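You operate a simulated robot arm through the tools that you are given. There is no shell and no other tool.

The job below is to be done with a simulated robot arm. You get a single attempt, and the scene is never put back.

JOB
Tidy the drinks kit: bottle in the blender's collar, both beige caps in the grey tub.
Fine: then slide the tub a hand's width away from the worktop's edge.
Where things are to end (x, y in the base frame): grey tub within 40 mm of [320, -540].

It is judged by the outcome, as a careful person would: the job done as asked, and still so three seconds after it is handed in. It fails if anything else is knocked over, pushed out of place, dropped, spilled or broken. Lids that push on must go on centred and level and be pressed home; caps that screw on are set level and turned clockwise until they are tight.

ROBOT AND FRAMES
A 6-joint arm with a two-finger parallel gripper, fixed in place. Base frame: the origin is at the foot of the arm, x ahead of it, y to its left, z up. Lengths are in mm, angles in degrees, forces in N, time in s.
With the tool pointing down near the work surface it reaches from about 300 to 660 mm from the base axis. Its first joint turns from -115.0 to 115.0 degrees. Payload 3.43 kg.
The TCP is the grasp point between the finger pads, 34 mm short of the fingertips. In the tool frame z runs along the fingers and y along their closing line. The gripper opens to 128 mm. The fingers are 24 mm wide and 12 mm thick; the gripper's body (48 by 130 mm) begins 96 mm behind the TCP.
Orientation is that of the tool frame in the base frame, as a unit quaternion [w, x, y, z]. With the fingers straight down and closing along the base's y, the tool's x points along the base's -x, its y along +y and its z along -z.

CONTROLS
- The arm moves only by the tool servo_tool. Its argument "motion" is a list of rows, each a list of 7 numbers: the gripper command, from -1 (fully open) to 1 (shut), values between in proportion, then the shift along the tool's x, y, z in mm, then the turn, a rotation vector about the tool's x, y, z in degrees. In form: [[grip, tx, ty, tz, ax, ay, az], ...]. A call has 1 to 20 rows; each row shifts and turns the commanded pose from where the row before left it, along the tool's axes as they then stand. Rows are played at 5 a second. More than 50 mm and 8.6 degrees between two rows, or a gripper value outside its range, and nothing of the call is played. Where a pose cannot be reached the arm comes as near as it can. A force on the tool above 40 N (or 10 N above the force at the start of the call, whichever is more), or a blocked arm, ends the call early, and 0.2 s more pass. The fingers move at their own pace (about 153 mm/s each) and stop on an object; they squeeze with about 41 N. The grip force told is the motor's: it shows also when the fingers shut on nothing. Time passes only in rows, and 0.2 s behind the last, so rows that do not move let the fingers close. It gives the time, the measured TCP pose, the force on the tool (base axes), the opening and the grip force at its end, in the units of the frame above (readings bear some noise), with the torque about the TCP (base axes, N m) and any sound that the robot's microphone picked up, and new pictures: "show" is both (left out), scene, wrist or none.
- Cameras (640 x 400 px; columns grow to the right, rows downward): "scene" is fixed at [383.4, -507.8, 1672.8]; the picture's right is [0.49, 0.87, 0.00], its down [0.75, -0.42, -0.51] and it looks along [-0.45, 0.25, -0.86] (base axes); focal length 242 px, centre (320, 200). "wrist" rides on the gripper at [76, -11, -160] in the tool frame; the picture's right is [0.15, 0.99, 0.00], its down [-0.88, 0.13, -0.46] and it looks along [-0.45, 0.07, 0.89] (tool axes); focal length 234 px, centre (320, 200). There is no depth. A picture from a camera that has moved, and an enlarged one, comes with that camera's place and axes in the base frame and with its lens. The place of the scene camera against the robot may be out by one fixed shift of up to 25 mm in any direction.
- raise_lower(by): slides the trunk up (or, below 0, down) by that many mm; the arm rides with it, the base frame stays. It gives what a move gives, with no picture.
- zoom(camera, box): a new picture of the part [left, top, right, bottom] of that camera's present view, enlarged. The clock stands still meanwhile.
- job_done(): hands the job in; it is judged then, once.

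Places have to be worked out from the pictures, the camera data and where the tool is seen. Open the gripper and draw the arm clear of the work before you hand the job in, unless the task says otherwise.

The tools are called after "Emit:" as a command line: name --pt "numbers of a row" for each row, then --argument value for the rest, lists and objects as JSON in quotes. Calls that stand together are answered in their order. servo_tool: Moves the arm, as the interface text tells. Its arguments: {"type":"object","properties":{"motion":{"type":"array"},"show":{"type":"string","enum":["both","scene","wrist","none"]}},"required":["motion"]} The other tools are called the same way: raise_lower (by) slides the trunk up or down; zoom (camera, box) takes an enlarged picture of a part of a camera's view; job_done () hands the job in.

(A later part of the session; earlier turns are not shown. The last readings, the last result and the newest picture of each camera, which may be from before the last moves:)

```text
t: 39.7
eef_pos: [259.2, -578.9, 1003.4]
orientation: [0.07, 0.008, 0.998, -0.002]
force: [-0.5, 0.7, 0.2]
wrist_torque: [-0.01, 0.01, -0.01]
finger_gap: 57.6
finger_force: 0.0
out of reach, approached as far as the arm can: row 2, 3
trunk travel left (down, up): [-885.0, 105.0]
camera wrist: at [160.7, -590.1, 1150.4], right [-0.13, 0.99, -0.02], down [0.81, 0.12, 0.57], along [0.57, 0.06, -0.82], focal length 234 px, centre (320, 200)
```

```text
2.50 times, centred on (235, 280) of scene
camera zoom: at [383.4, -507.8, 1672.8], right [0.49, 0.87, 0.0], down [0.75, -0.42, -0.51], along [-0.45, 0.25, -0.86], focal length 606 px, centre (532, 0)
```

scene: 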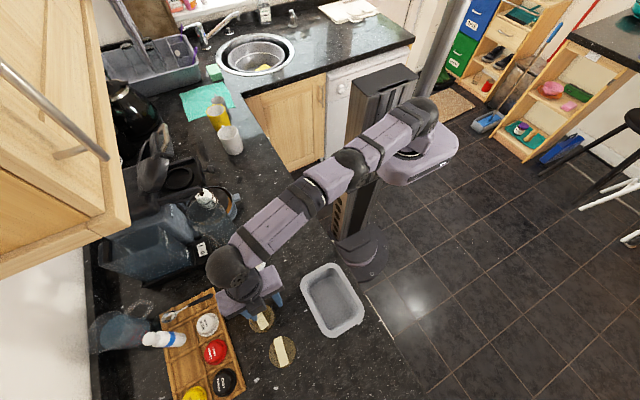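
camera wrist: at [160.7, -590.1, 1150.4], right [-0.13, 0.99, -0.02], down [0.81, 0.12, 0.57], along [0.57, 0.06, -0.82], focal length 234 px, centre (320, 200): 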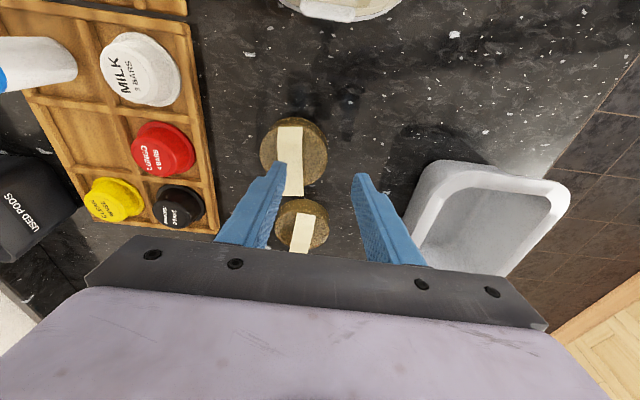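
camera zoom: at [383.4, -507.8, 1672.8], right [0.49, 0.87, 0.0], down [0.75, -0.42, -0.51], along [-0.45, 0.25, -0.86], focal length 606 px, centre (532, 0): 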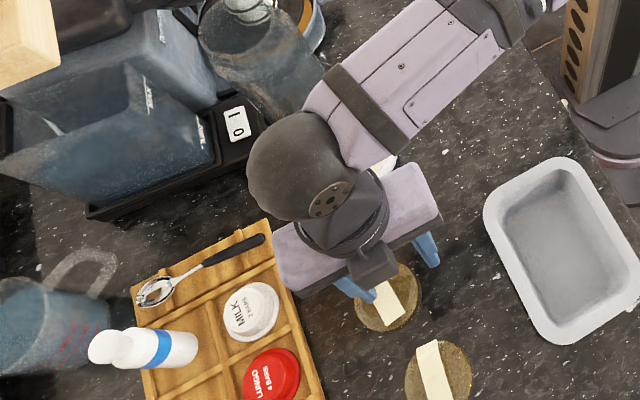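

The arm runs out of reach at about 634 mm even with this tilt, so the bars can't be gripped directly at their present place. Plan: turn the tool so it tilts radially outward, hold each puck by its sides (closing tangentially), bring it closer, then re-grip by the bar. I retreat, untilt and turn the wrist about 66°.

Emit:
servo_tool --pt "0.1 0 30 -10 0 4 0" --pt "0.1 0 20 -10 0 4 0" --pt "-0.2 0 0 0 0 0 8.2" --pt "-0.5 0 0 0 0 0 8.2" --pt "-0.5 0 0 0 0 0 8.2" --pt "-0.5 0 0 0 0 0 8.2" --pt "-0.5 0 0 0 0 0 8.2" --pt "-0.5 0 0 0 0 0 8.2" --pt "-0.5 0 0 0 0 0 8.2" --pt "-0.5 0 0 0 0 0 8.2" --pt "-0.5 0 0 0 0 0 0" --show "both"

Emit:
zoom --camera "wrist" --box '[160, 80, 440, 255]'

```text
t: 42.1
eef_pos: [259.1, -530.9, 1022.7]
orientation: [0.001, 0.55, 0.835, -0.001]
force: [0.3, 0.8, 1.0]
wrist_torque: [-0.02, 0.02, -0.03]
finger_gap: 95.9
finger_force: 0.1
trunk travel left (down, up): [-885.0, 105.0]
camera wrist: at [217.7, -465.4, 1181.9], right [0.85, 0.53, 0.0], down [0.47, -0.76, 0.46], along [0.24, -0.39, -0.89], focal length 234 px, centre (320, 200)
```

scene: 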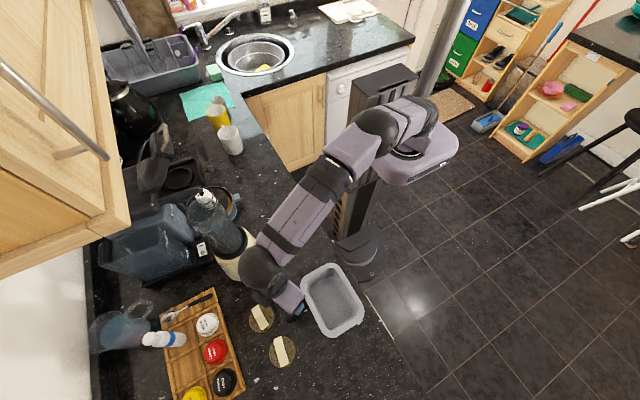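
wrist: 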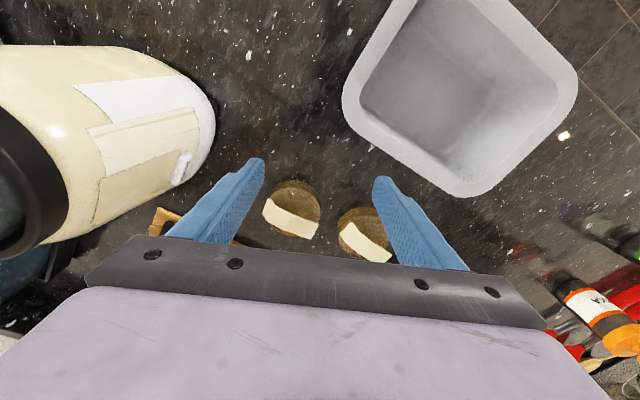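

```text
2.29 times, centred on (300, 168) of wrist
camera zoom: at [217.7, -465.4, 1181.9], right [0.85, 0.53, 0.0], down [0.47, -0.76, 0.46], along [0.24, -0.39, -0.89], focal length 535 px, centre (366, 274)
```

zoom: 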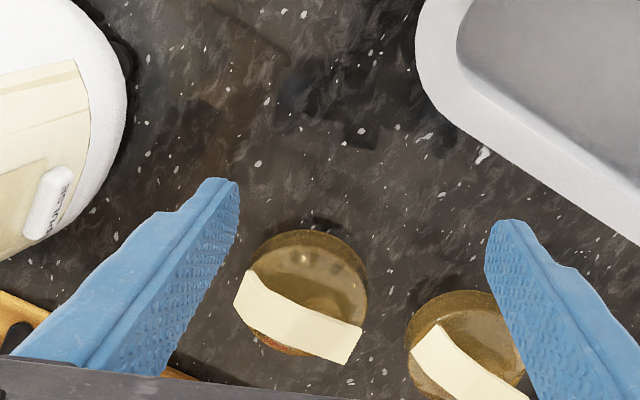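

Both pucks are visible ahead of the fingers; cap 1's centre is near (265,-607). I tilt 12° outward, centre laterally, come down 20 mm and move about 66 mm outward to hover over cap 1.

Emit:
servo_tool --pt "-0.5 0 0 0 0 -6 0" --pt "-0.5 0 -12 0 0 -6 0" --pt "-0.5 0 -12.7 0 0 0 0" --pt "-0.5 4.2 0 19.6 0 0 0" --pt "-0.5 -32.3 0 6.9 0 0 0" --pt "-0.5 -32.3 0 6.9 0 0 0" --pt "-0.5 0 0 0 0 0 0" --show "both"

Emit:
zoom --camera "wrist" --box '[200, 100, 440, 250]'

Emit:
zoom --camera "scene" --box '[200, 240, 320, 370]'

```text
t: 43.7
eef_pos: [261.8, -601.0, 1001.5]
orientation: [0.088, 0.546, 0.831, -0.058]
force: [-0.2, 0.7, 1.0]
wrist_torque: [0.02, -0.01, 0.02]
finger_gap: 96.0
finger_force: 0.0
trunk travel left (down, up): [-885.0, 105.0]
camera wrist: at [209.3, -507.1, 1142.0], right [0.85, 0.52, -0.03], down [0.42, -0.65, 0.63], along [0.31, -0.55, -0.78], focal length 234 px, centre (320, 200)
```

scene: 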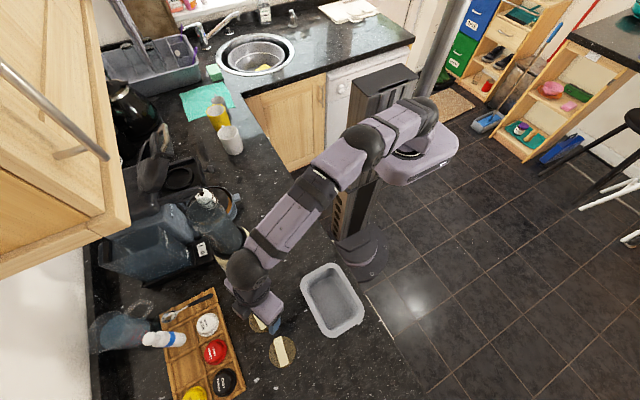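
wrist: 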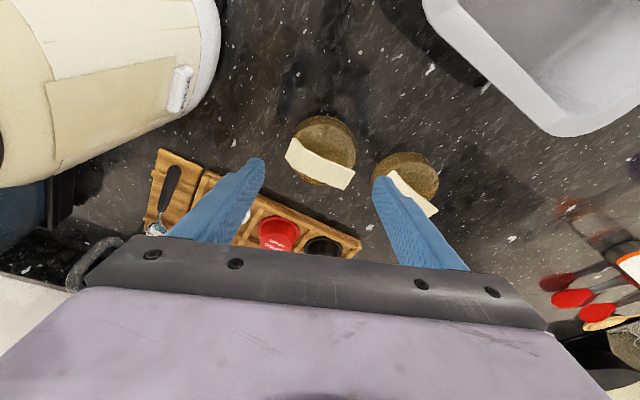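

```text
2.67 times, centred on (320, 175) of wrist
camera zoom: at [209.3, -507.1, 1142.0], right [0.85, 0.52, -0.03], down [0.42, -0.65, 0.63], along [0.31, -0.55, -0.78], focal length 624 px, centre (320, 267)
```

zoom: 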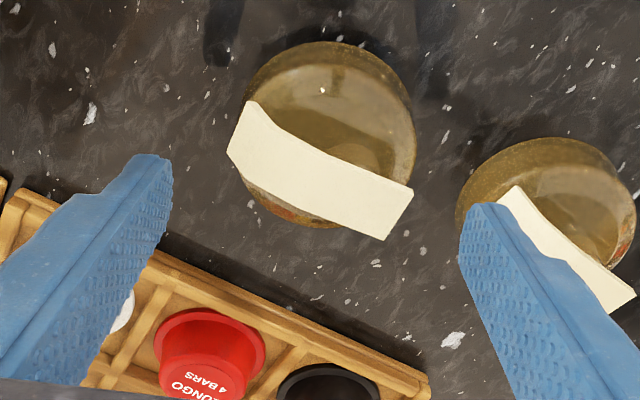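

```text
3.08 times, centred on (260, 305) of scene
camera zoom: at [383.4, -507.8, 1672.8], right [0.49, 0.87, 0.0], down [0.75, -0.42, -0.51], along [-0.45, 0.25, -0.86], focal length 746 px, centre (505, -123)
```

zoom: 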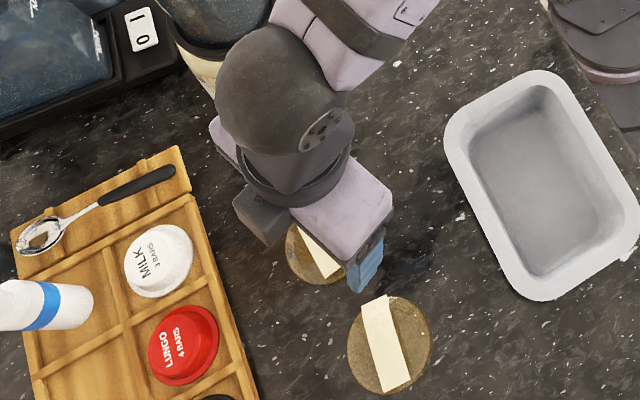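

Reach is good here. Cap 1's puck centre is about (266,-604), cap 2's (367,-594), leaving a ~23 mm gap for the right finger. I narrow the opening to 90 mm, shift 5 mm inward and 2 mm sideways, and descend to z≈971 to check.

Emit:
servo_tool --pt "-0.406 4.9 2 -1 0 0 0" --pt "-0.406 3.1 0 14.7 0 0 0" --pt "-0.406 3.1 0 14.7 0 0 0" --pt "-0.406 0 0 0 0 0 0" --show "both"

Emit:
zoom --camera "wrist" --box '[200, 100, 440, 250]'

Emit:
zoom --camera "scene" --box '[230, 280, 310, 370]'

```text
t: 44.7
eef_pos: [262.2, -596.0, 974.1]
orientation: [0.088, 0.546, 0.831, -0.058]
force: [0.3, -0.2, -0.2]
wrist_torque: [0.0, 0.01, 0.0]
finger_gap: 89.9
finger_force: 0.1
trunk travel left (down, up): [-885.0, 105.0]
camera wrist: at [208.5, -502.7, 1112.8], right [0.85, 0.52, -0.03], down [0.42, -0.65, 0.63], along [0.31, -0.55, -0.78], focal length 234 px, centre (320, 200)
```

scene: 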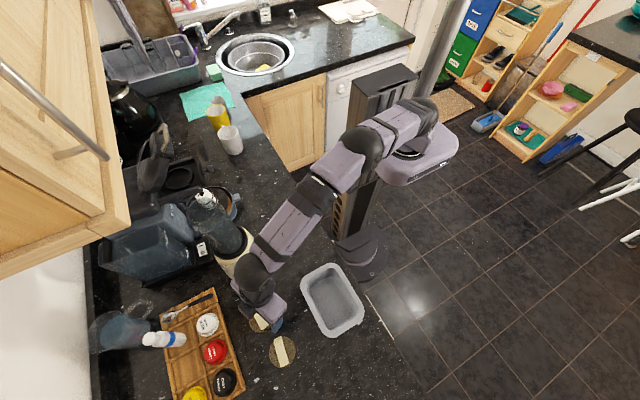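
wrist: 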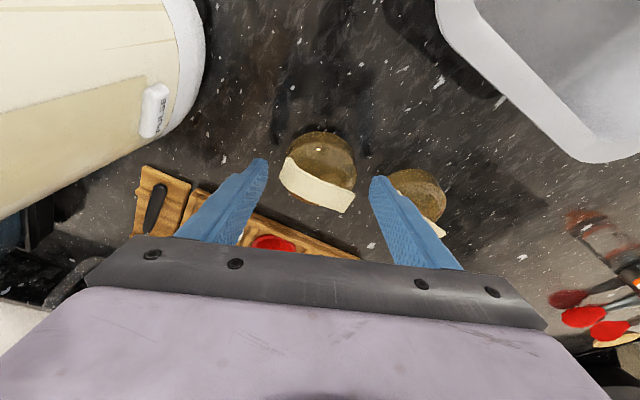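

```text
2.67 times, centred on (320, 175) of wrist
camera zoom: at [208.5, -502.7, 1112.8], right [0.85, 0.52, -0.03], down [0.42, -0.65, 0.63], along [0.31, -0.55, -0.78], focal length 624 px, centre (320, 267)
```

zoom: 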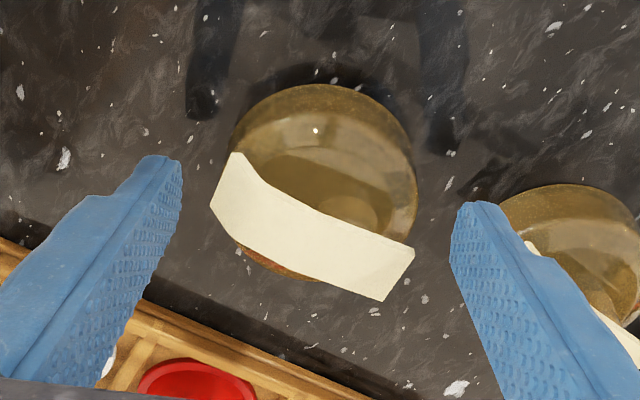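

```text
4.44 times, centred on (270, 325) of scene
camera zoom: at [383.4, -507.8, 1672.8], right [0.49, 0.87, 0.0], down [0.75, -0.42, -0.51], along [-0.45, 0.25, -0.86], focal length 1077 px, centre (542, -356)
```

zoom: 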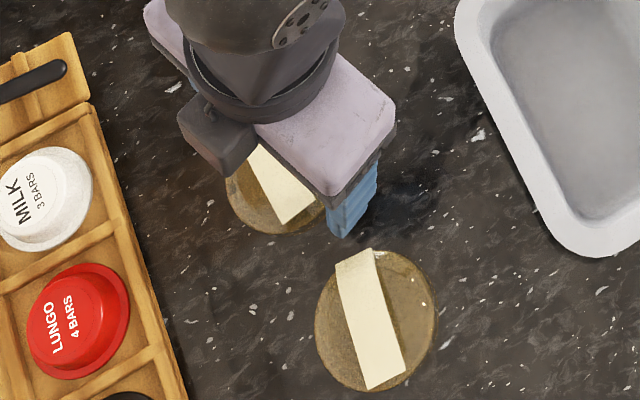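

The puck is centred between the fingers and cap 2 is clear of the right finger. I descend 25 mm vertically so the tips end a few millimetres above the worktop, beside the puck.

Emit:
servo_tool --pt "-0.406 2.1 0 9.8 0 0 0" --pt "-0.406 1.7 0 7.8 0 0 0" --pt "-0.406 1.0 0 4.9 0 0 0" --pt "-0.406 0.4 0 2 0 0 0" --pt "-0.406 0 0 0 0 0 0" --show "both"

Emit:
zoom --camera "wrist" --box '[200, 100, 440, 250]'

Emit:
zoom --camera "scene" --box '[230, 280, 310, 370]'

```text
t: 45.9
eef_pos: [261.9, -595.8, 948.0]
orientation: [0.088, 0.546, 0.831, -0.058]
force: [0.3, 0.2, 0.6]
wrist_torque: [-0.01, 0.02, -0.02]
finger_gap: 90.3
finger_force: 0.0
trunk travel left (down, up): [-885.0, 105.0]
camera wrist: at [209.1, -501.9, 1087.4], right [0.85, 0.52, -0.03], down [0.42, -0.65, 0.63], along [0.31, -0.55, -0.78], focal length 234 px, centre (320, 200)
```

scene: 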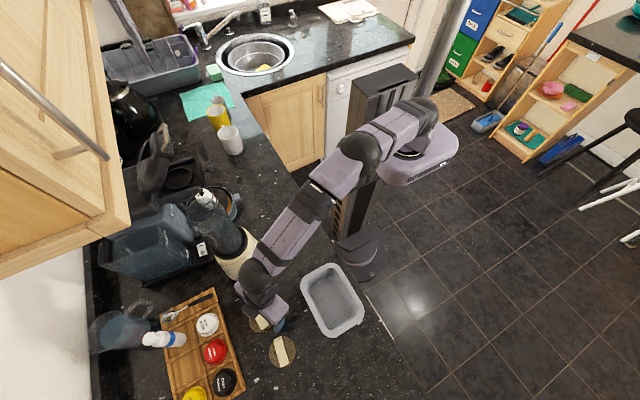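
wrist: 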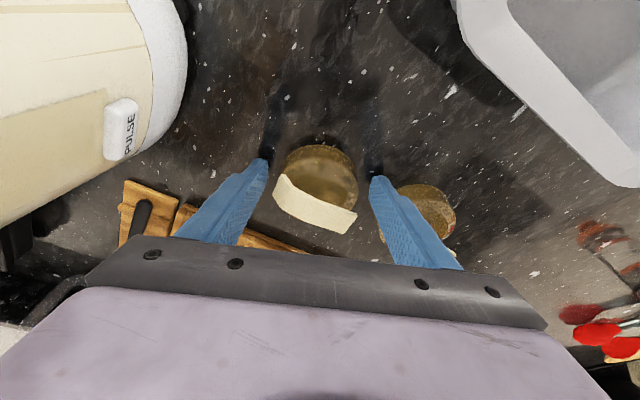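

```text
2.67 times, centred on (320, 175) of wrist
camera zoom: at [209.1, -501.9, 1087.4], right [0.85, 0.52, -0.03], down [0.42, -0.65, 0.63], along [0.31, -0.55, -0.78], focal length 624 px, centre (320, 267)
```

zoom: 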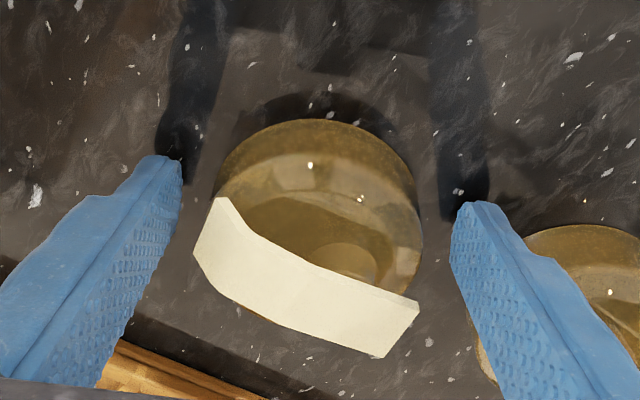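

```text
4.44 times, centred on (270, 325) of scene
camera zoom: at [383.4, -507.8, 1672.8], right [0.49, 0.87, 0.0], down [0.75, -0.42, -0.51], along [-0.45, 0.25, -0.86], focal length 1077 px, centre (542, -356)
```

zoom: 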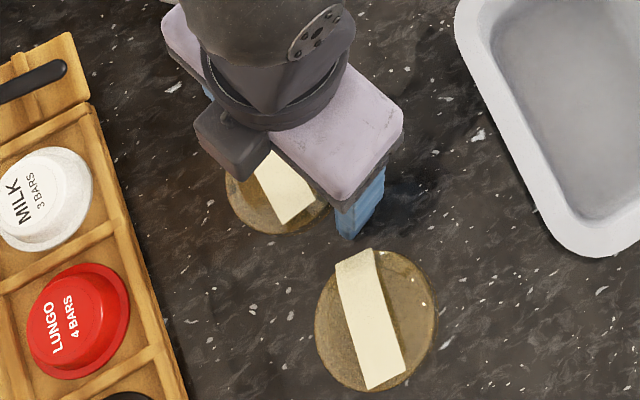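

The tips sit beside the puck just above the worktop with clearance on both sides. I close on the puck's sides.

Emit:
servo_tool --pt "0.0 0 0 0 0 0 0" --pt "1 0 0 0 0 0 0" --pt "1 0 0 0 0 0 0" --pt "1 0 0 0 0 0 0" --show "wrist"

Emit:
zoom --camera "wrist" --box '[200, 100, 440, 250]'

```text
t: 46.9
eef_pos: [261.9, -595.2, 947.0]
orientation: [0.088, 0.545, 0.832, -0.057]
force: [0.5, 0.3, 0.0]
wrist_torque: [-0.01, -0.01, 0.02]
finger_gap: 68.9
finger_force: 41.3
trunk travel left (down, up): [-885.0, 105.0]
camera wrist: at [209.0, -502.0, 1087.4], right [0.85, 0.52, -0.03], down [0.42, -0.65, 0.63], along [0.31, -0.55, -0.78], focal length 234 px, centre (320, 200)
```

wrist: 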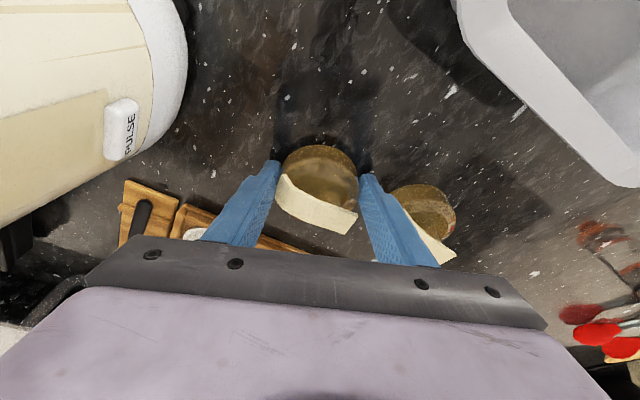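

```text
2.67 times, centred on (320, 175) of wrist
camera zoom: at [209.0, -502.0, 1087.4], right [0.85, 0.52, -0.03], down [0.42, -0.65, 0.63], along [0.31, -0.55, -0.78], focal length 624 px, centre (320, 267)
```

zoom: 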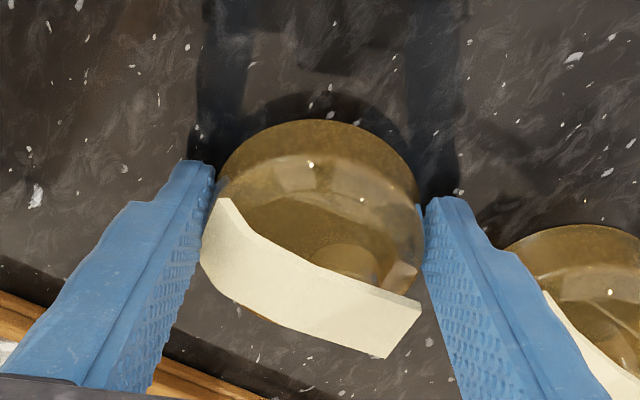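

The puck is held at 69 mm. I lift it 8 mm, bring it about 67 mm inward to a free spot near (245,-540), and lower it most of the way.

Emit:
servo_tool --pt "1 -0.8 0 -3.9 0 0 0" --pt "1 -0.8 0 -3.9 0 0 0" --pt "1 21.8 2 -4.6 0 0 0" --pt "1 21.8 2 -4.6 0 0 0" --pt "1 21.9 2 -4.7 0 0 0" --pt "1 1.0 0 4.9 0 0 0" --pt "1 0 0 0 0 0 0" --show "both"

Emit:
zoom --camera "wrist" --box '[200, 100, 440, 250]'

Emit:
zoom --camera "scene" --box '[230, 260, 330, 370]'

```text
t: 48.5
eef_pos: [241.0, -529.9, 955.0]
orientation: [0.092, 0.546, 0.831, -0.061]
force: [-2.0, 4.1, 23.5]
wrist_torque: [0.07, 0.34, 0.04]
finger_gap: 64.0
finger_force: 40.8
trunk travel left (down, up): [-885.0, 105.0]
camera wrist: at [187.1, -436.0, 1093.8], right [0.85, 0.52, -0.03], down [0.42, -0.65, 0.64], along [0.31, -0.56, -0.77], focal length 234 px, centre (320, 200)
```

scene: 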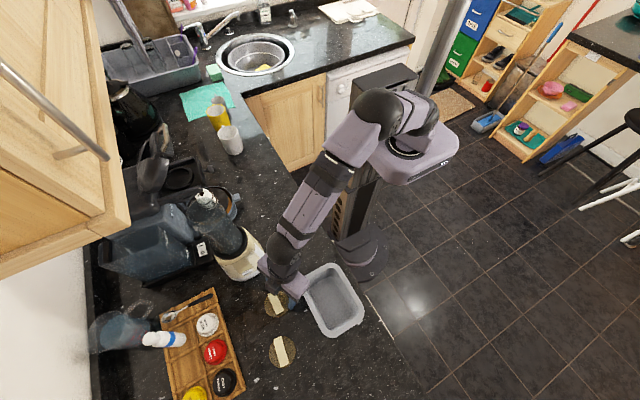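
wrist: 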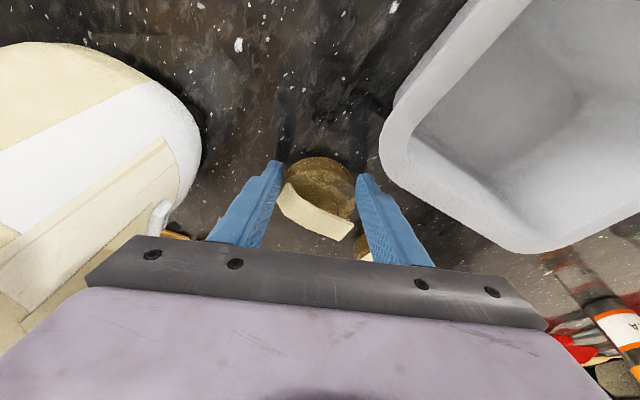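

```text
2.67 times, centred on (320, 175) of wrist
camera zoom: at [187.1, -436.0, 1093.8], right [0.85, 0.52, -0.03], down [0.42, -0.65, 0.64], along [0.31, -0.56, -0.77], focal length 624 px, centre (320, 267)
```

zoom: 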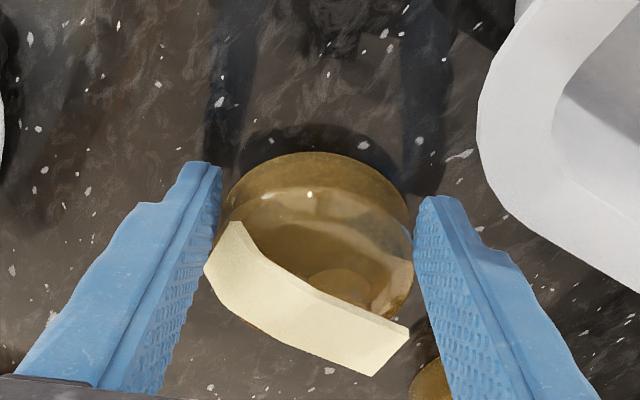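

```text
3.64 times, centred on (280, 315) of scene
camera zoom: at [383.4, -507.8, 1672.8], right [0.49, 0.87, 0.0], down [0.75, -0.42, -0.51], along [-0.45, 0.25, -0.86], focal length 881 px, centre (466, -218)
```

zoom: 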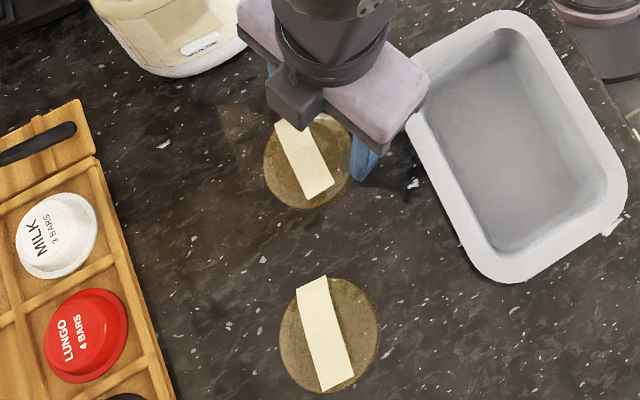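

The puck slipped outward in the grip (gap 64 mm) and is resting on the worktop at about (253,-558). I ease the pressure off, then open the fingers to 90 mm.

Emit:
servo_tool --pt "1 -0.6 0 -3 0 0 0" --pt "0.0 0 0 0 0 0 0" --pt "-0.3 0 0 0 0 0 0" --pt "-0.406 0 0 0 0 0 0" --pt "-0.406 0 0 0 0 0 0" --show "both"

Emit:
zoom --camera "wrist" --box '[200, 100, 440, 250]'

Emit:
zoom --camera "scene" --box '[230, 260, 330, 370]'

```text
t: 49.7
eef_pos: [241.8, -531.4, 953.2]
orientation: [0.088, 0.547, 0.831, -0.058]
force: [-0.2, -0.3, -0.2]
wrist_torque: [0.01, -0.01, -0.03]
finger_gap: 90.2
finger_force: 0.1
trunk travel left (down, up): [-885.0, 105.0]
camera wrist: at [187.6, -437.9, 1093.2], right [0.85, 0.52, -0.03], down [0.42, -0.65, 0.63], along [0.31, -0.55, -0.78], focal length 234 px, centre (320, 200)
```

scene: 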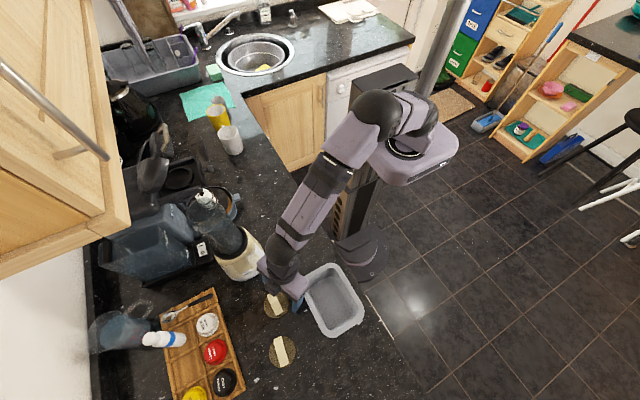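
wrist: 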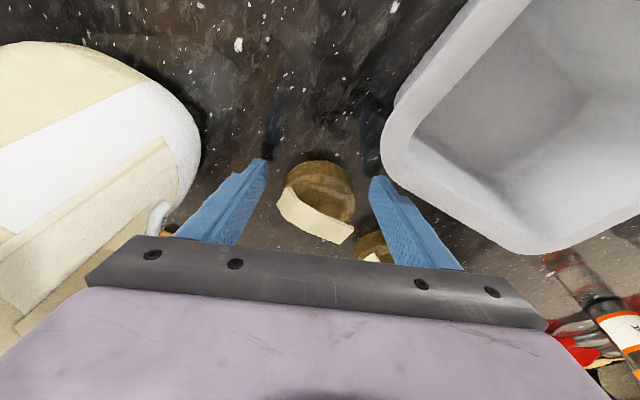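

```text
2.67 times, centred on (320, 175) of wrist
camera zoom: at [187.6, -437.9, 1093.2], right [0.85, 0.52, -0.03], down [0.42, -0.65, 0.63], along [0.31, -0.55, -0.78], focal length 624 px, centre (320, 267)
```

zoom: 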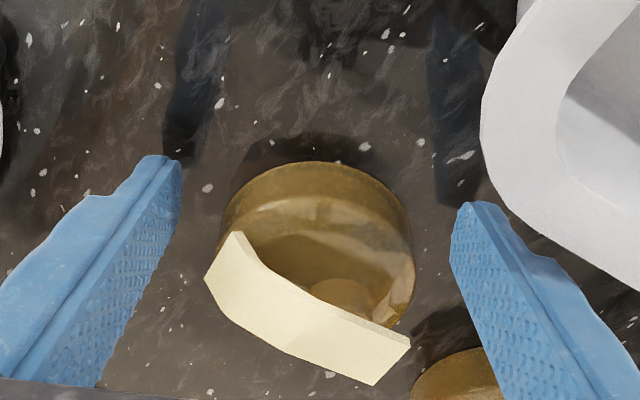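

```text
3.64 times, centred on (280, 315) of scene
camera zoom: at [383.4, -507.8, 1672.8], right [0.49, 0.87, 0.0], down [0.75, -0.42, -0.51], along [-0.45, 0.25, -0.86], focal length 881 px, centre (466, -218)
```

zoom: 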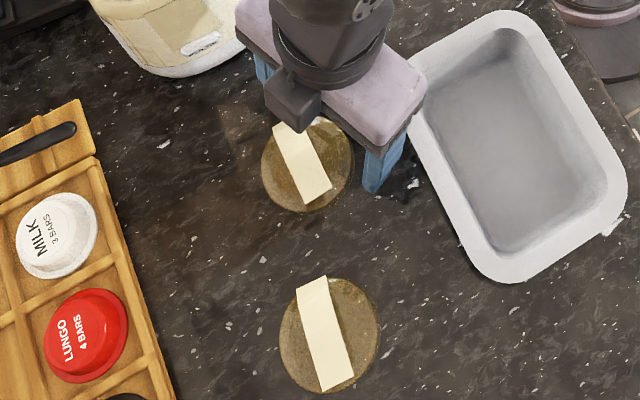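

Cap 1 now rests near (254,-559). I shift the open fingers about 26 mm outward and 5 mm down so the pads sit slightly beyond the puck's centre, then close again.

Emit:
servo_tool --pt "-0.406 -13 0 2.7 0 0 0" --pt "-0.406 -12.8 0 2.8 0 0 0" --pt "-0.406 1 0 4.9 0 0 0" --pt "-0.406 0 0 0 0 0 0" --pt "0.1 0 0 0 0 0 0" --pt "1 0 0 0 0 0 0" --pt "1 0 0 0 0 0 0" --show "wrist"

Emit:
zoom --camera "wrist" --box '[200, 100, 440, 250]'

```text
t: 51.3
eef_pos: [250.1, -554.9, 948.4]
orientation: [0.088, 0.546, 0.831, -0.058]
force: [0.3, -0.8, 1.1]
wrist_torque: [0.0, -0.05, -0.04]
finger_gap: 68.7
finger_force: 41.2
trunk travel left (down, up): [-885.0, 105.0]
camera wrist: at [197.5, -461.8, 1088.5], right [0.85, 0.52, -0.03], down [0.42, -0.65, 0.63], along [0.31, -0.55, -0.78], focal length 234 px, centre (320, 200)
```

wrist: 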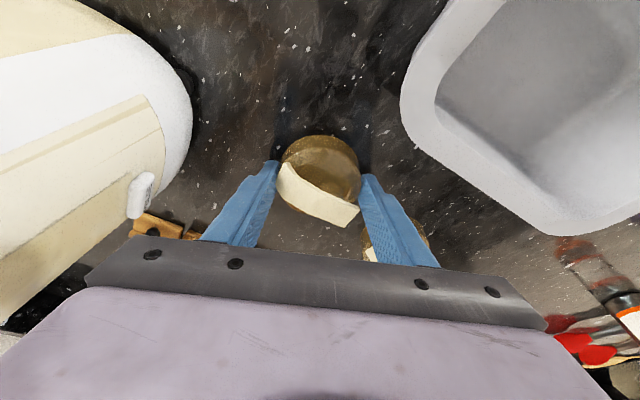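

```text
2.67 times, centred on (320, 175) of wrist
camera zoom: at [197.5, -461.8, 1088.5], right [0.85, 0.52, -0.03], down [0.42, -0.65, 0.63], along [0.31, -0.55, -0.78], focal length 624 px, centre (320, 267)
```

zoom: 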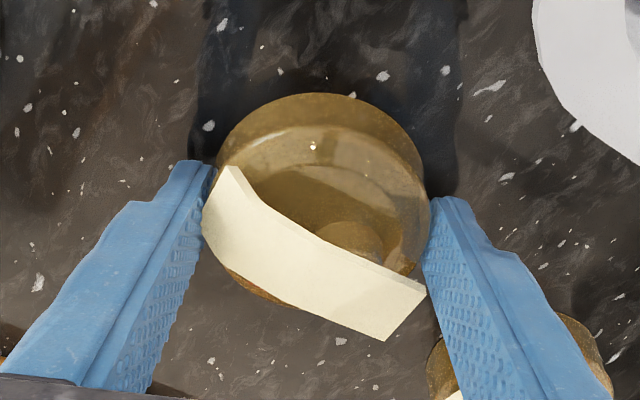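

The grip is solid at 68.7 mm, centred. I drag the puck along the worktop about 38 mm inward and 15 mm sideways, away from the tub corner.

Emit:
servo_tool --pt "1 9.3 -3.8 -2 0 0 0" --pt "1 9.3 -3.8 -2 0 0 0" --pt "1 9.3 -3.8 -2 0 0 0" --pt "1 9.3 -3.8 -1.9 0 0 0" --pt "1 0 0 0 0 0 0" --show "wrist"

Emit:
zoom --camera "wrist" --box '[200, 100, 440, 250]'

```text
t: 52.5
eef_pos: [221.1, -524.5, 948.1]
orientation: [0.089, 0.546, 0.831, -0.058]
force: [1.7, -0.7, 6.9]
wrist_torque: [0.04, -0.31, -0.06]
finger_gap: 68.9
finger_force: 41.2
trunk travel left (down, up): [-885.0, 105.0]
camera wrist: at [168.1, -431.8, 1088.4], right [0.85, 0.52, -0.03], down [0.42, -0.65, 0.63], along [0.31, -0.55, -0.78], focal length 234 px, centre (320, 200)
```

wrist: 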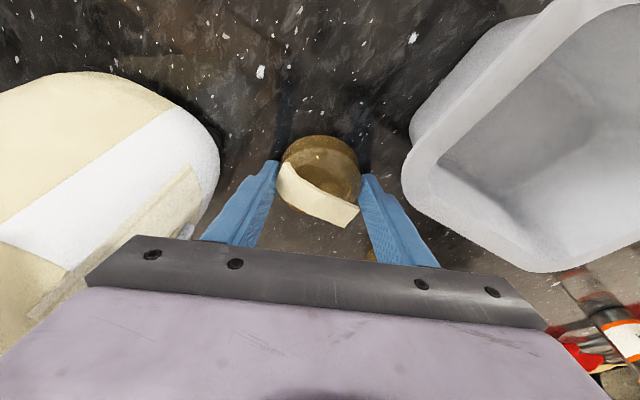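

```text
2.67 times, centred on (320, 175) of wrist
camera zoom: at [168.1, -431.8, 1088.4], right [0.85, 0.52, -0.03], down [0.42, -0.65, 0.63], along [0.31, -0.55, -0.78], focal length 624 px, centre (320, 267)
```

zoom: 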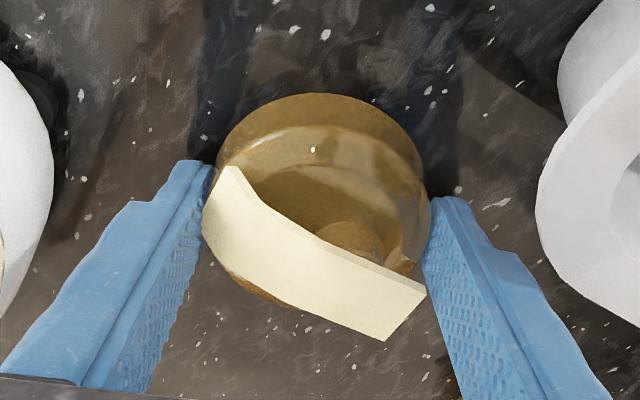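

The cap came along without slipping and now sits near (225,-530), in easy reach. I release it, rise 70 mm, untilt and turn the wrist so the fingers will close across the bar.

Emit:
servo_tool --pt "0.0 0 0 0 0 0 0" --pt "-0.406 0 0 0 0 0 0" --pt "-0.406 0 0 0 0 0 0" --pt "-0.406 -5 0 -23 0 0 0" --pt "-0.406 -5 0 -23 0 0 0" --pt "-0.406 -5 0 -23 0 0 0" --pt "-0.2 0 0 0 0 6 0" --pt "0.0 0 0 0 0 6 0" --pt "0.1 0 0 0 0 0 -7.6" --pt "0.1 0 0 0 0 0 -7.6" --pt "0.1 0 0 0 0 0 -7.6" --pt "0.1 0 0 0 0 0 -7.6" --pt "0.1 0 0 0 0 0 -7.6" --pt "0.1 0 0 0 0 0 -7.6" --pt "0.1 0 0 0 0 0 -7.6" --pt "0.1 0 0 0 0 0 -7.6" --pt "0.1 0 0 0 0 0 0" --show "both"

Emit:
zoom --camera "wrist" --box '[200, 100, 440, 250]'

Emit:
zoom --camera "scene" --box '[200, 240, 320, 370]'

```text
t: 56.1
eef_pos: [221.6, -527.5, 1018.7]
orientation: [0.0, 0.05, 0.999, 0.0]
force: [-0.1, -0.1, 0.6]
wrist_torque: [0.01, -0.01, -0.01]
finger_gap: 57.5
finger_force: 0.1
trunk travel left (down, up): [-885.0, 105.0]
camera wrist: at [145.0, -531.5, 1178.2], right [-0.05, 1.0, 0.0], down [0.89, 0.04, 0.46], along [0.46, 0.02, -0.89], focal length 234 px, centre (320, 200)
```

scene: 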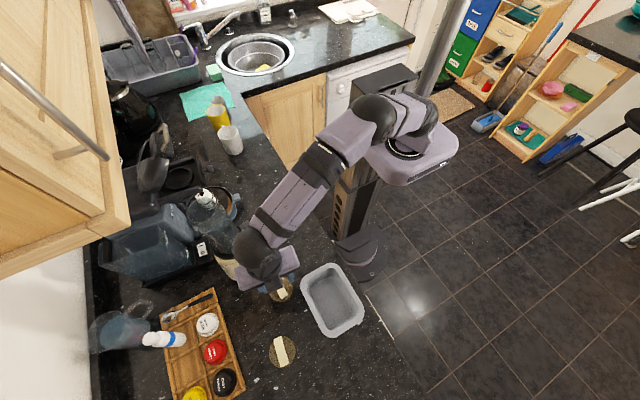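
wrist: 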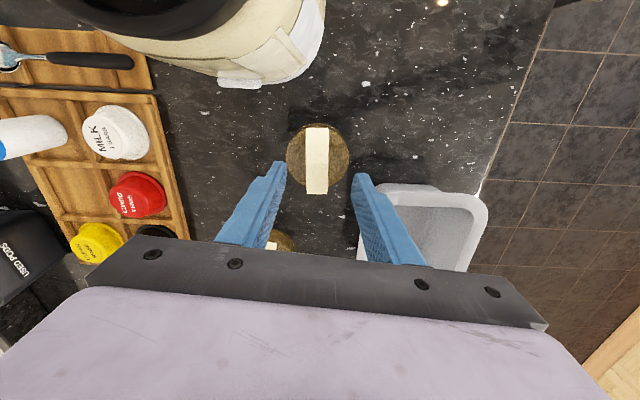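

```text
2.67 times, centred on (320, 175) of wrist
camera zoom: at [145.0, -531.5, 1178.2], right [-0.05, 1.0, 0.0], down [0.89, 0.04, 0.46], along [0.46, 0.02, -0.89], focal length 624 px, centre (320, 267)
```

zoom: 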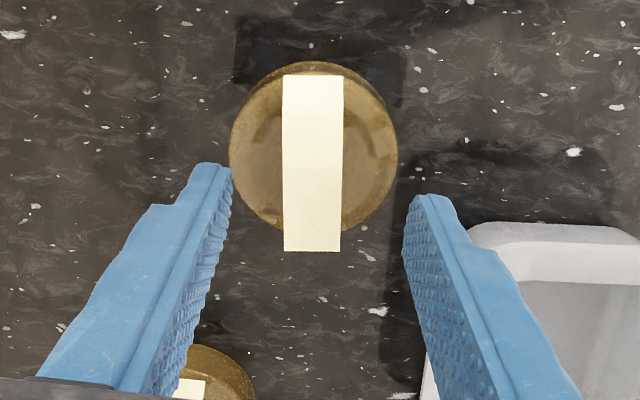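

```text
3.08 times, centred on (260, 305) of scene
camera zoom: at [383.4, -507.8, 1672.8], right [0.49, 0.87, 0.0], down [0.75, -0.42, -0.51], along [-0.45, 0.25, -0.86], focal length 746 px, centre (505, -123)
```

zoom: 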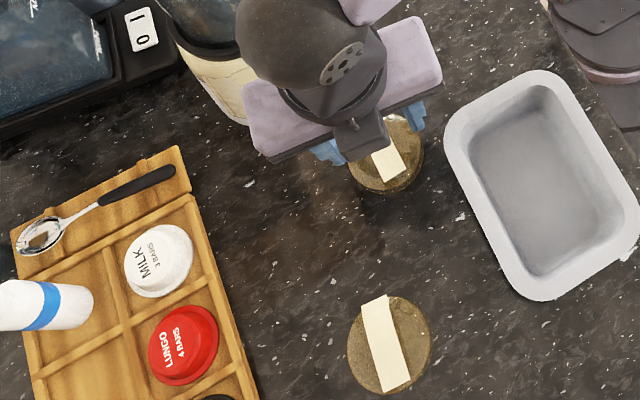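

The bar is now seen straight on: centre about (224,-531), about 24 mm thick, direction about +2° from x. I rotate −8° to match, centre over it, and descend to tip height ≈927 in decreasing steps.

Emit:
servo_tool --pt "0.1 0 0 0 0 0 -8" --pt "0.1 -2.3 -3.6 10 0 0 0" --pt "0.1 0 0 20 0 0 0" --pt "0.1 0 0 15 0 0 0" --pt "0.1 0 0 0 0 0 0" --show "wrist"

Emit:
zoom --camera "wrist" --box '[200, 100, 440, 250]'

Emit:
zoom --camera "scene" --box '[230, 250, 310, 330]'

```text
t: 57.3
eef_pos: [225.2, -531.4, 974.1]
orientation: [0.0, -0.019, 1.0, -0.002]
force: [0.1, -0.1, -0.9]
wrist_torque: [-0.02, -0.01, -0.04]
finger_gap: 57.5
finger_force: 0.1
trunk travel left (down, up): [-885.0, 105.0]
camera wrist: at [148.9, -546.3, 1133.8], right [-0.18, 0.98, 0.0], down [0.87, 0.17, 0.46], along [0.45, 0.08, -0.89], focal length 234 px, centre (320, 200)
```

wrist: 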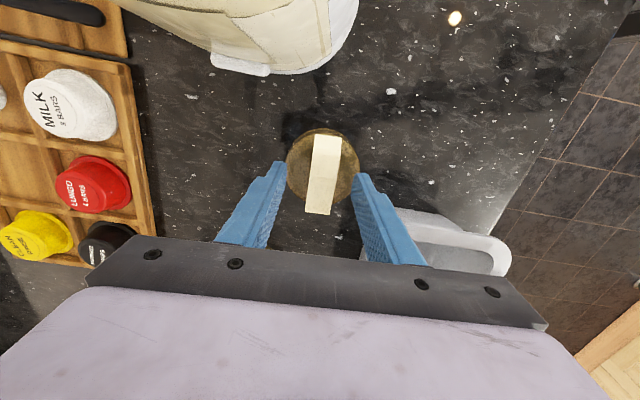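

```text
2.67 times, centred on (320, 175) of wrist
camera zoom: at [148.9, -546.3, 1133.8], right [-0.18, 0.98, 0.0], down [0.87, 0.17, 0.46], along [0.45, 0.08, -0.89], focal length 624 px, centre (320, 267)
```

zoom: 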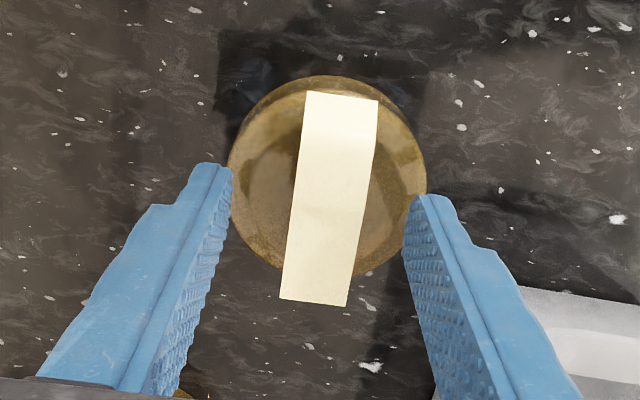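

```text
5.00 times, centred on (270, 290) of scene
camera zoom: at [383.4, -507.8, 1672.8], right [0.49, 0.87, 0.0], down [0.75, -0.42, -0.51], along [-0.45, 0.25, -0.86], focal length 1212 px, centre (570, -250)
```

zoom: 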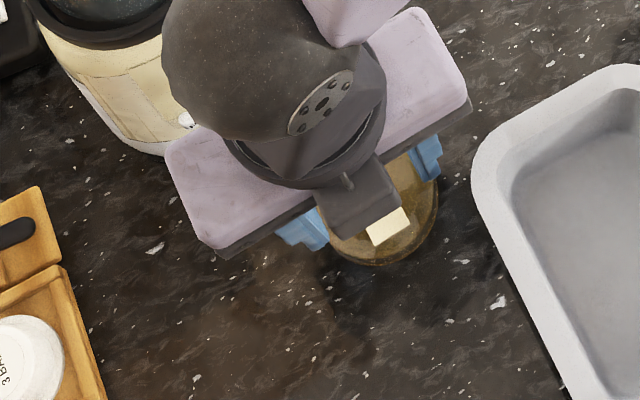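

The bar sits centred and square between the fingers. I lower another 14 mm and close on the bar.

Emit:
servo_tool --pt "0.1 0 0 6 0 0 0" --pt "0.1 0 0 5 0 0 0" --pt "0.1 0 0 3 0 0 0" --pt "0.1 0 0 0 0 0 0" --pt "0.6 0 0 0 0 0 0" --pt "1 0 0 0 0 0 0" --pt "1 0 0 0 0 0 0" --show "wrist"

Emit:
zoom --camera "wrist" --box '[200, 100, 440, 250]'

```text
t: 58.1
eef_pos: [224.8, -534.9, 970.9]
orientation: [0.001, -0.018, 1.0, -0.009]
force: [-1.7, 3.7, 17.9]
wrist_torque: [0.76, 0.12, 0.01]
finger_gap: 60.4
finger_force: 2.8
trunk travel left (down, up): [-885.0, 105.0]
stopped in row 3: the force on the tool passed its limit at 44 N (the readings are from after the stop); the commanded pose is now the measured one
camera wrist: at [148.8, -547.0, 1130.2], right [-0.18, 0.98, -0.02], down [0.87, 0.17, 0.46], along [0.45, 0.07, -0.89], focal length 234 px, centre (320, 200)
```

wrist: 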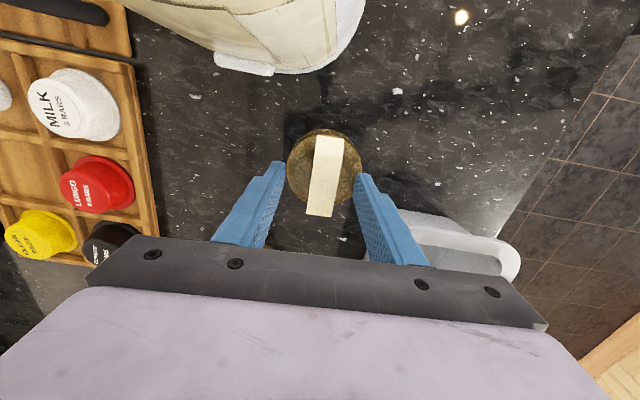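

```text
2.67 times, centred on (320, 175) of wrist
camera zoom: at [148.8, -547.0, 1130.2], right [-0.18, 0.98, -0.02], down [0.87, 0.17, 0.46], along [0.45, 0.07, -0.89], focal length 624 px, centre (320, 267)
```

zoom: 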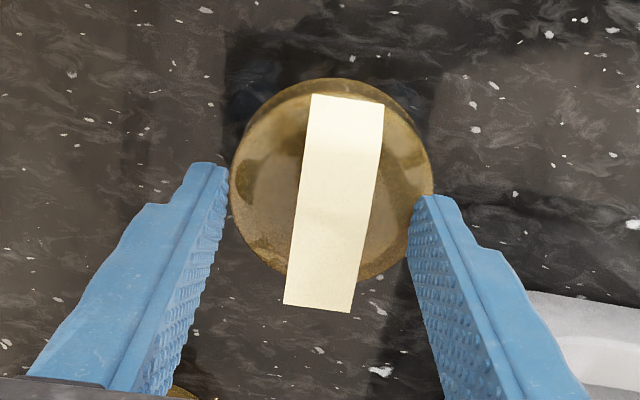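

The fingertips touched the puck's top, so the pucks are about 26 mm tall (top at z≈936) and the beige bar stands roughly 10 mm above that. I rise 2.5 mm, re-centre in y and close on the bar.

Emit:
servo_tool --pt "0.1 0 0 -2.5 0 0 0" --pt "0.1 0 2 0 0 0 0" --pt "0.1 0 0 0 0 0 0" --pt "0.4 0 0 0 0 0 0" --pt "1 0 0 0 0 0 0" --pt "1 0 0 0 0 0 0" --pt "1 0 0 0 0 0 0" --show "wrist"

Emit:
zoom --camera "wrist" --box '[200, 100, 440, 250]'

```text
t: 59.7
eef_pos: [224.8, -532.9, 971.9]
orientation: [0.004, -0.02, 1.0, -0.008]
force: [1.2, -3.4, 12.2]
wrist_torque: [0.18, 0.01, -0.03]
finger_gap: 20.6
finger_force: 40.9
trunk travel left (down, up): [-885.0, 105.0]
camera wrist: at [149.2, -544.9, 1130.5], right [-0.18, 0.98, -0.02], down [0.87, 0.17, 0.46], along [0.45, 0.07, -0.89], focal length 234 px, centre (320, 200)
```

wrist: 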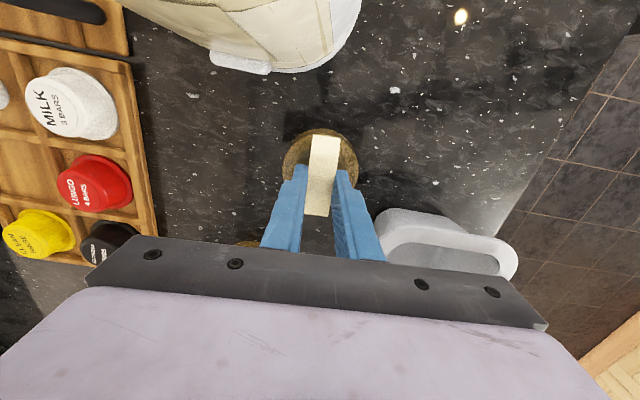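

```text
2.67 times, centred on (320, 175) of wrist
camera zoom: at [149.2, -544.9, 1130.5], right [-0.18, 0.98, -0.02], down [0.87, 0.17, 0.46], along [0.45, 0.07, -0.89], focal length 624 px, centre (320, 267)
```

zoom: 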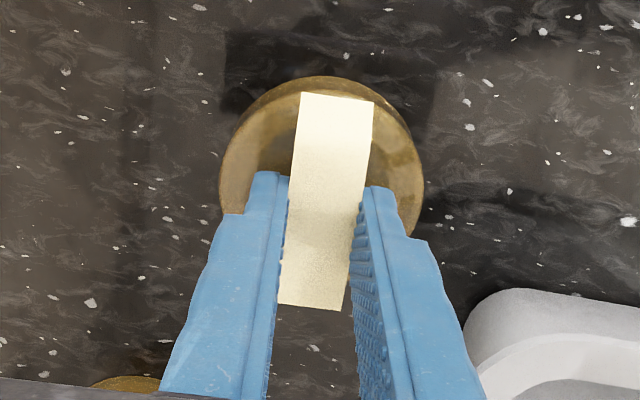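

The fingers hold the bar at 20.6 mm with full grip force. I lift slowly and check that the cap comes along.

Emit:
servo_tool --pt "1 0 0 -4 0 0 0" --pt "1 0 0 -8 0 0 0" --pt "1 0 0 -12 0 0 0" --pt "1 0 0 0 0 0 0" --show "wrist"

Emit:
zoom --camera "wrist" --box '[200, 100, 440, 250]'

Emit:
zoom --camera "scene" --box '[230, 250, 310, 330]'

```text
t: 60.7
eef_pos: [224.3, -532.9, 994.2]
orientation: [0.002, -0.019, 1.0, -0.006]
force: [0.7, -0.2, 0.4]
wrist_torque: [-0.01, -0.01, 0.03]
finger_gap: 20.5
finger_force: 40.9
trunk travel left (down, up): [-885.0, 105.0]
camera wrist: at [148.6, -545.8, 1152.6], right [-0.18, 0.98, -0.01], down [0.87, 0.17, 0.46], along [0.45, 0.07, -0.89], focal length 234 px, centre (320, 200)
```

wrist: 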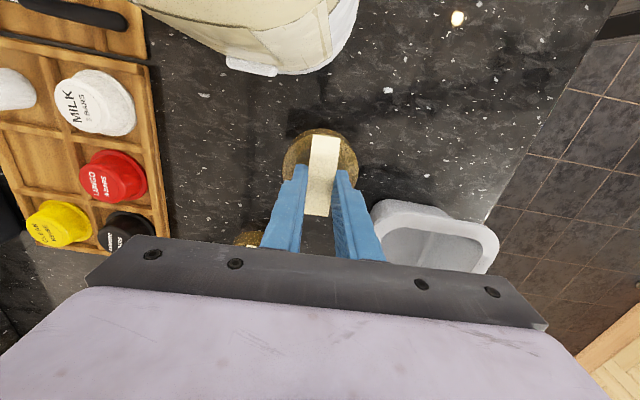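

```text
2.67 times, centred on (320, 175) of wrist
camera zoom: at [148.6, -545.8, 1152.6], right [-0.18, 0.98, -0.01], down [0.87, 0.17, 0.46], along [0.45, 0.07, -0.89], focal length 624 px, centre (320, 267)
```

zoom: 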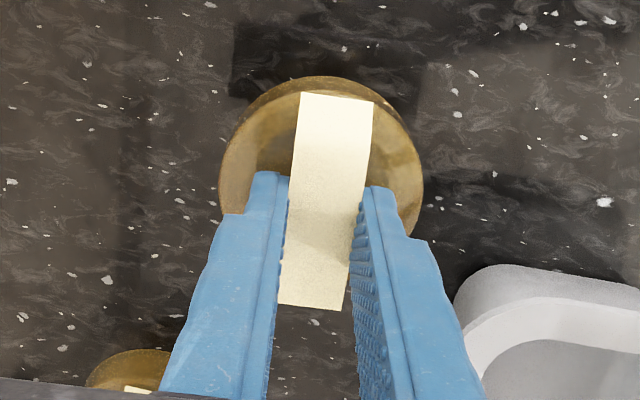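

```text
5.00 times, centred on (270, 290) of scene
camera zoom: at [383.4, -507.8, 1672.8], right [0.49, 0.87, 0.0], down [0.75, -0.42, -0.51], along [-0.45, 0.25, -0.86], focal length 1212 px, centre (570, -250)
```

zoom: 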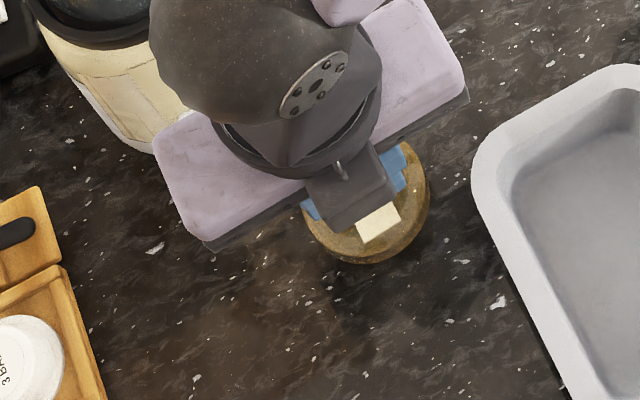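

The cap is secure in the grip. I raise it to about z=1070 and move it toward the tub's near half, then look down at the tub.

Emit:
servo_tool --pt "1 0 0 -38 0 0 0" --pt "1 0 0 -38 0 0 0" --pt "1 -20 35 0 0 0 0" --pt "1 -20 35 0 0 0 0" --pt "1 -20 38 0 0 0 0" --pt "1 0 0 0 0 0 0" --show "both"

Emit:
zoom --camera "wrist" --box '[200, 80, 460, 250]'

Emit:
zoom --camera "scene" --box '[260, 230, 380, 350]'

```text
t: 62.1
eef_pos: [282.3, -423.0, 1070.2]
orientation: [0.003, -0.019, 1.0, -0.007]
force: [0.3, 0.2, -0.6]
wrist_torque: [0.01, -0.04, 0.0]
finger_gap: 20.3
finger_force: 41.2
trunk travel left (down, up): [-885.0, 105.0]
camera wrist: at [205.3, -435.1, 1228.6], right [-0.18, 0.98, -0.01], down [0.87, 0.17, 0.46], along [0.45, 0.07, -0.89], focal length 234 px, centre (320, 200)
```

scene: 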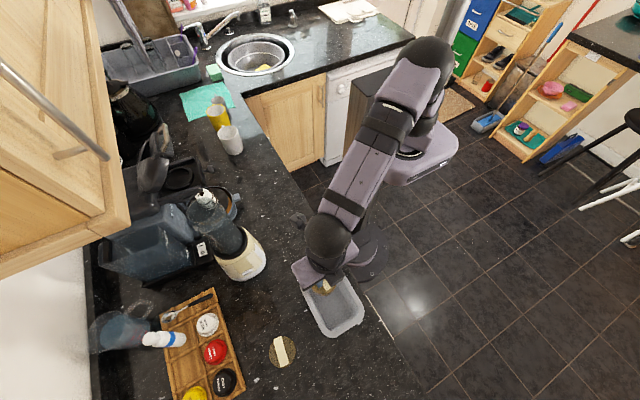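
wrist: 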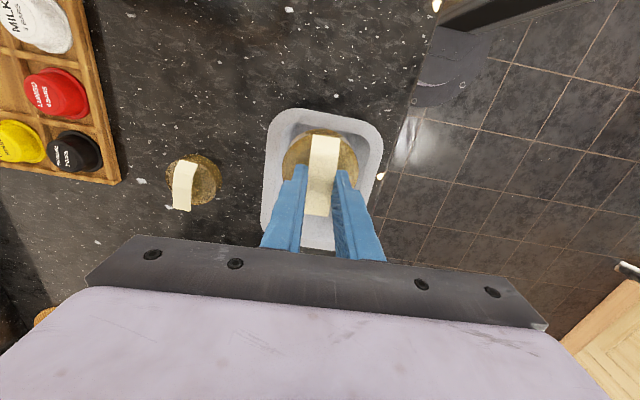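

```text
2.35 times, centred on (330, 165) of wrist
camera zoom: at [205.3, -435.1, 1228.6], right [-0.18, 0.98, -0.01], down [0.87, 0.17, 0.46], along [0.45, 0.07, -0.89], focal length 551 px, centre (296, 282)
```

zoom: 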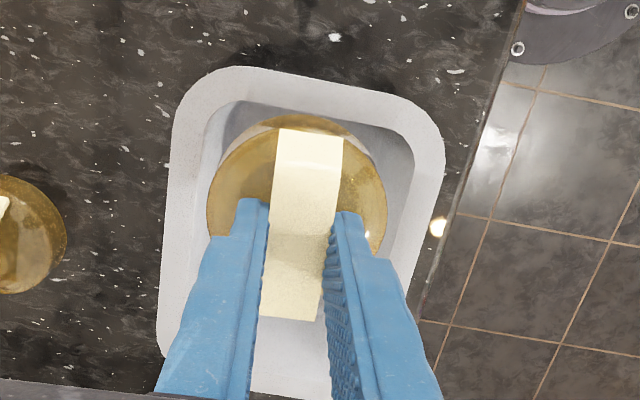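

```text
3.33 times, centred on (320, 290) of scene
camera zoom: at [383.4, -507.8, 1672.8], right [0.49, 0.87, 0.0], down [0.75, -0.42, -0.51], along [-0.45, 0.25, -0.86], focal length 808 px, centre (320, -100)
```

zoom: 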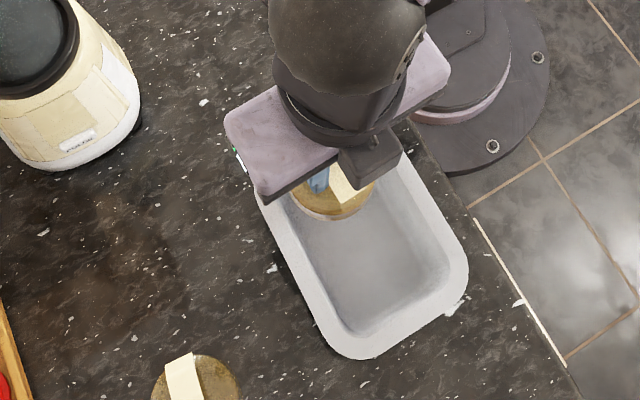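

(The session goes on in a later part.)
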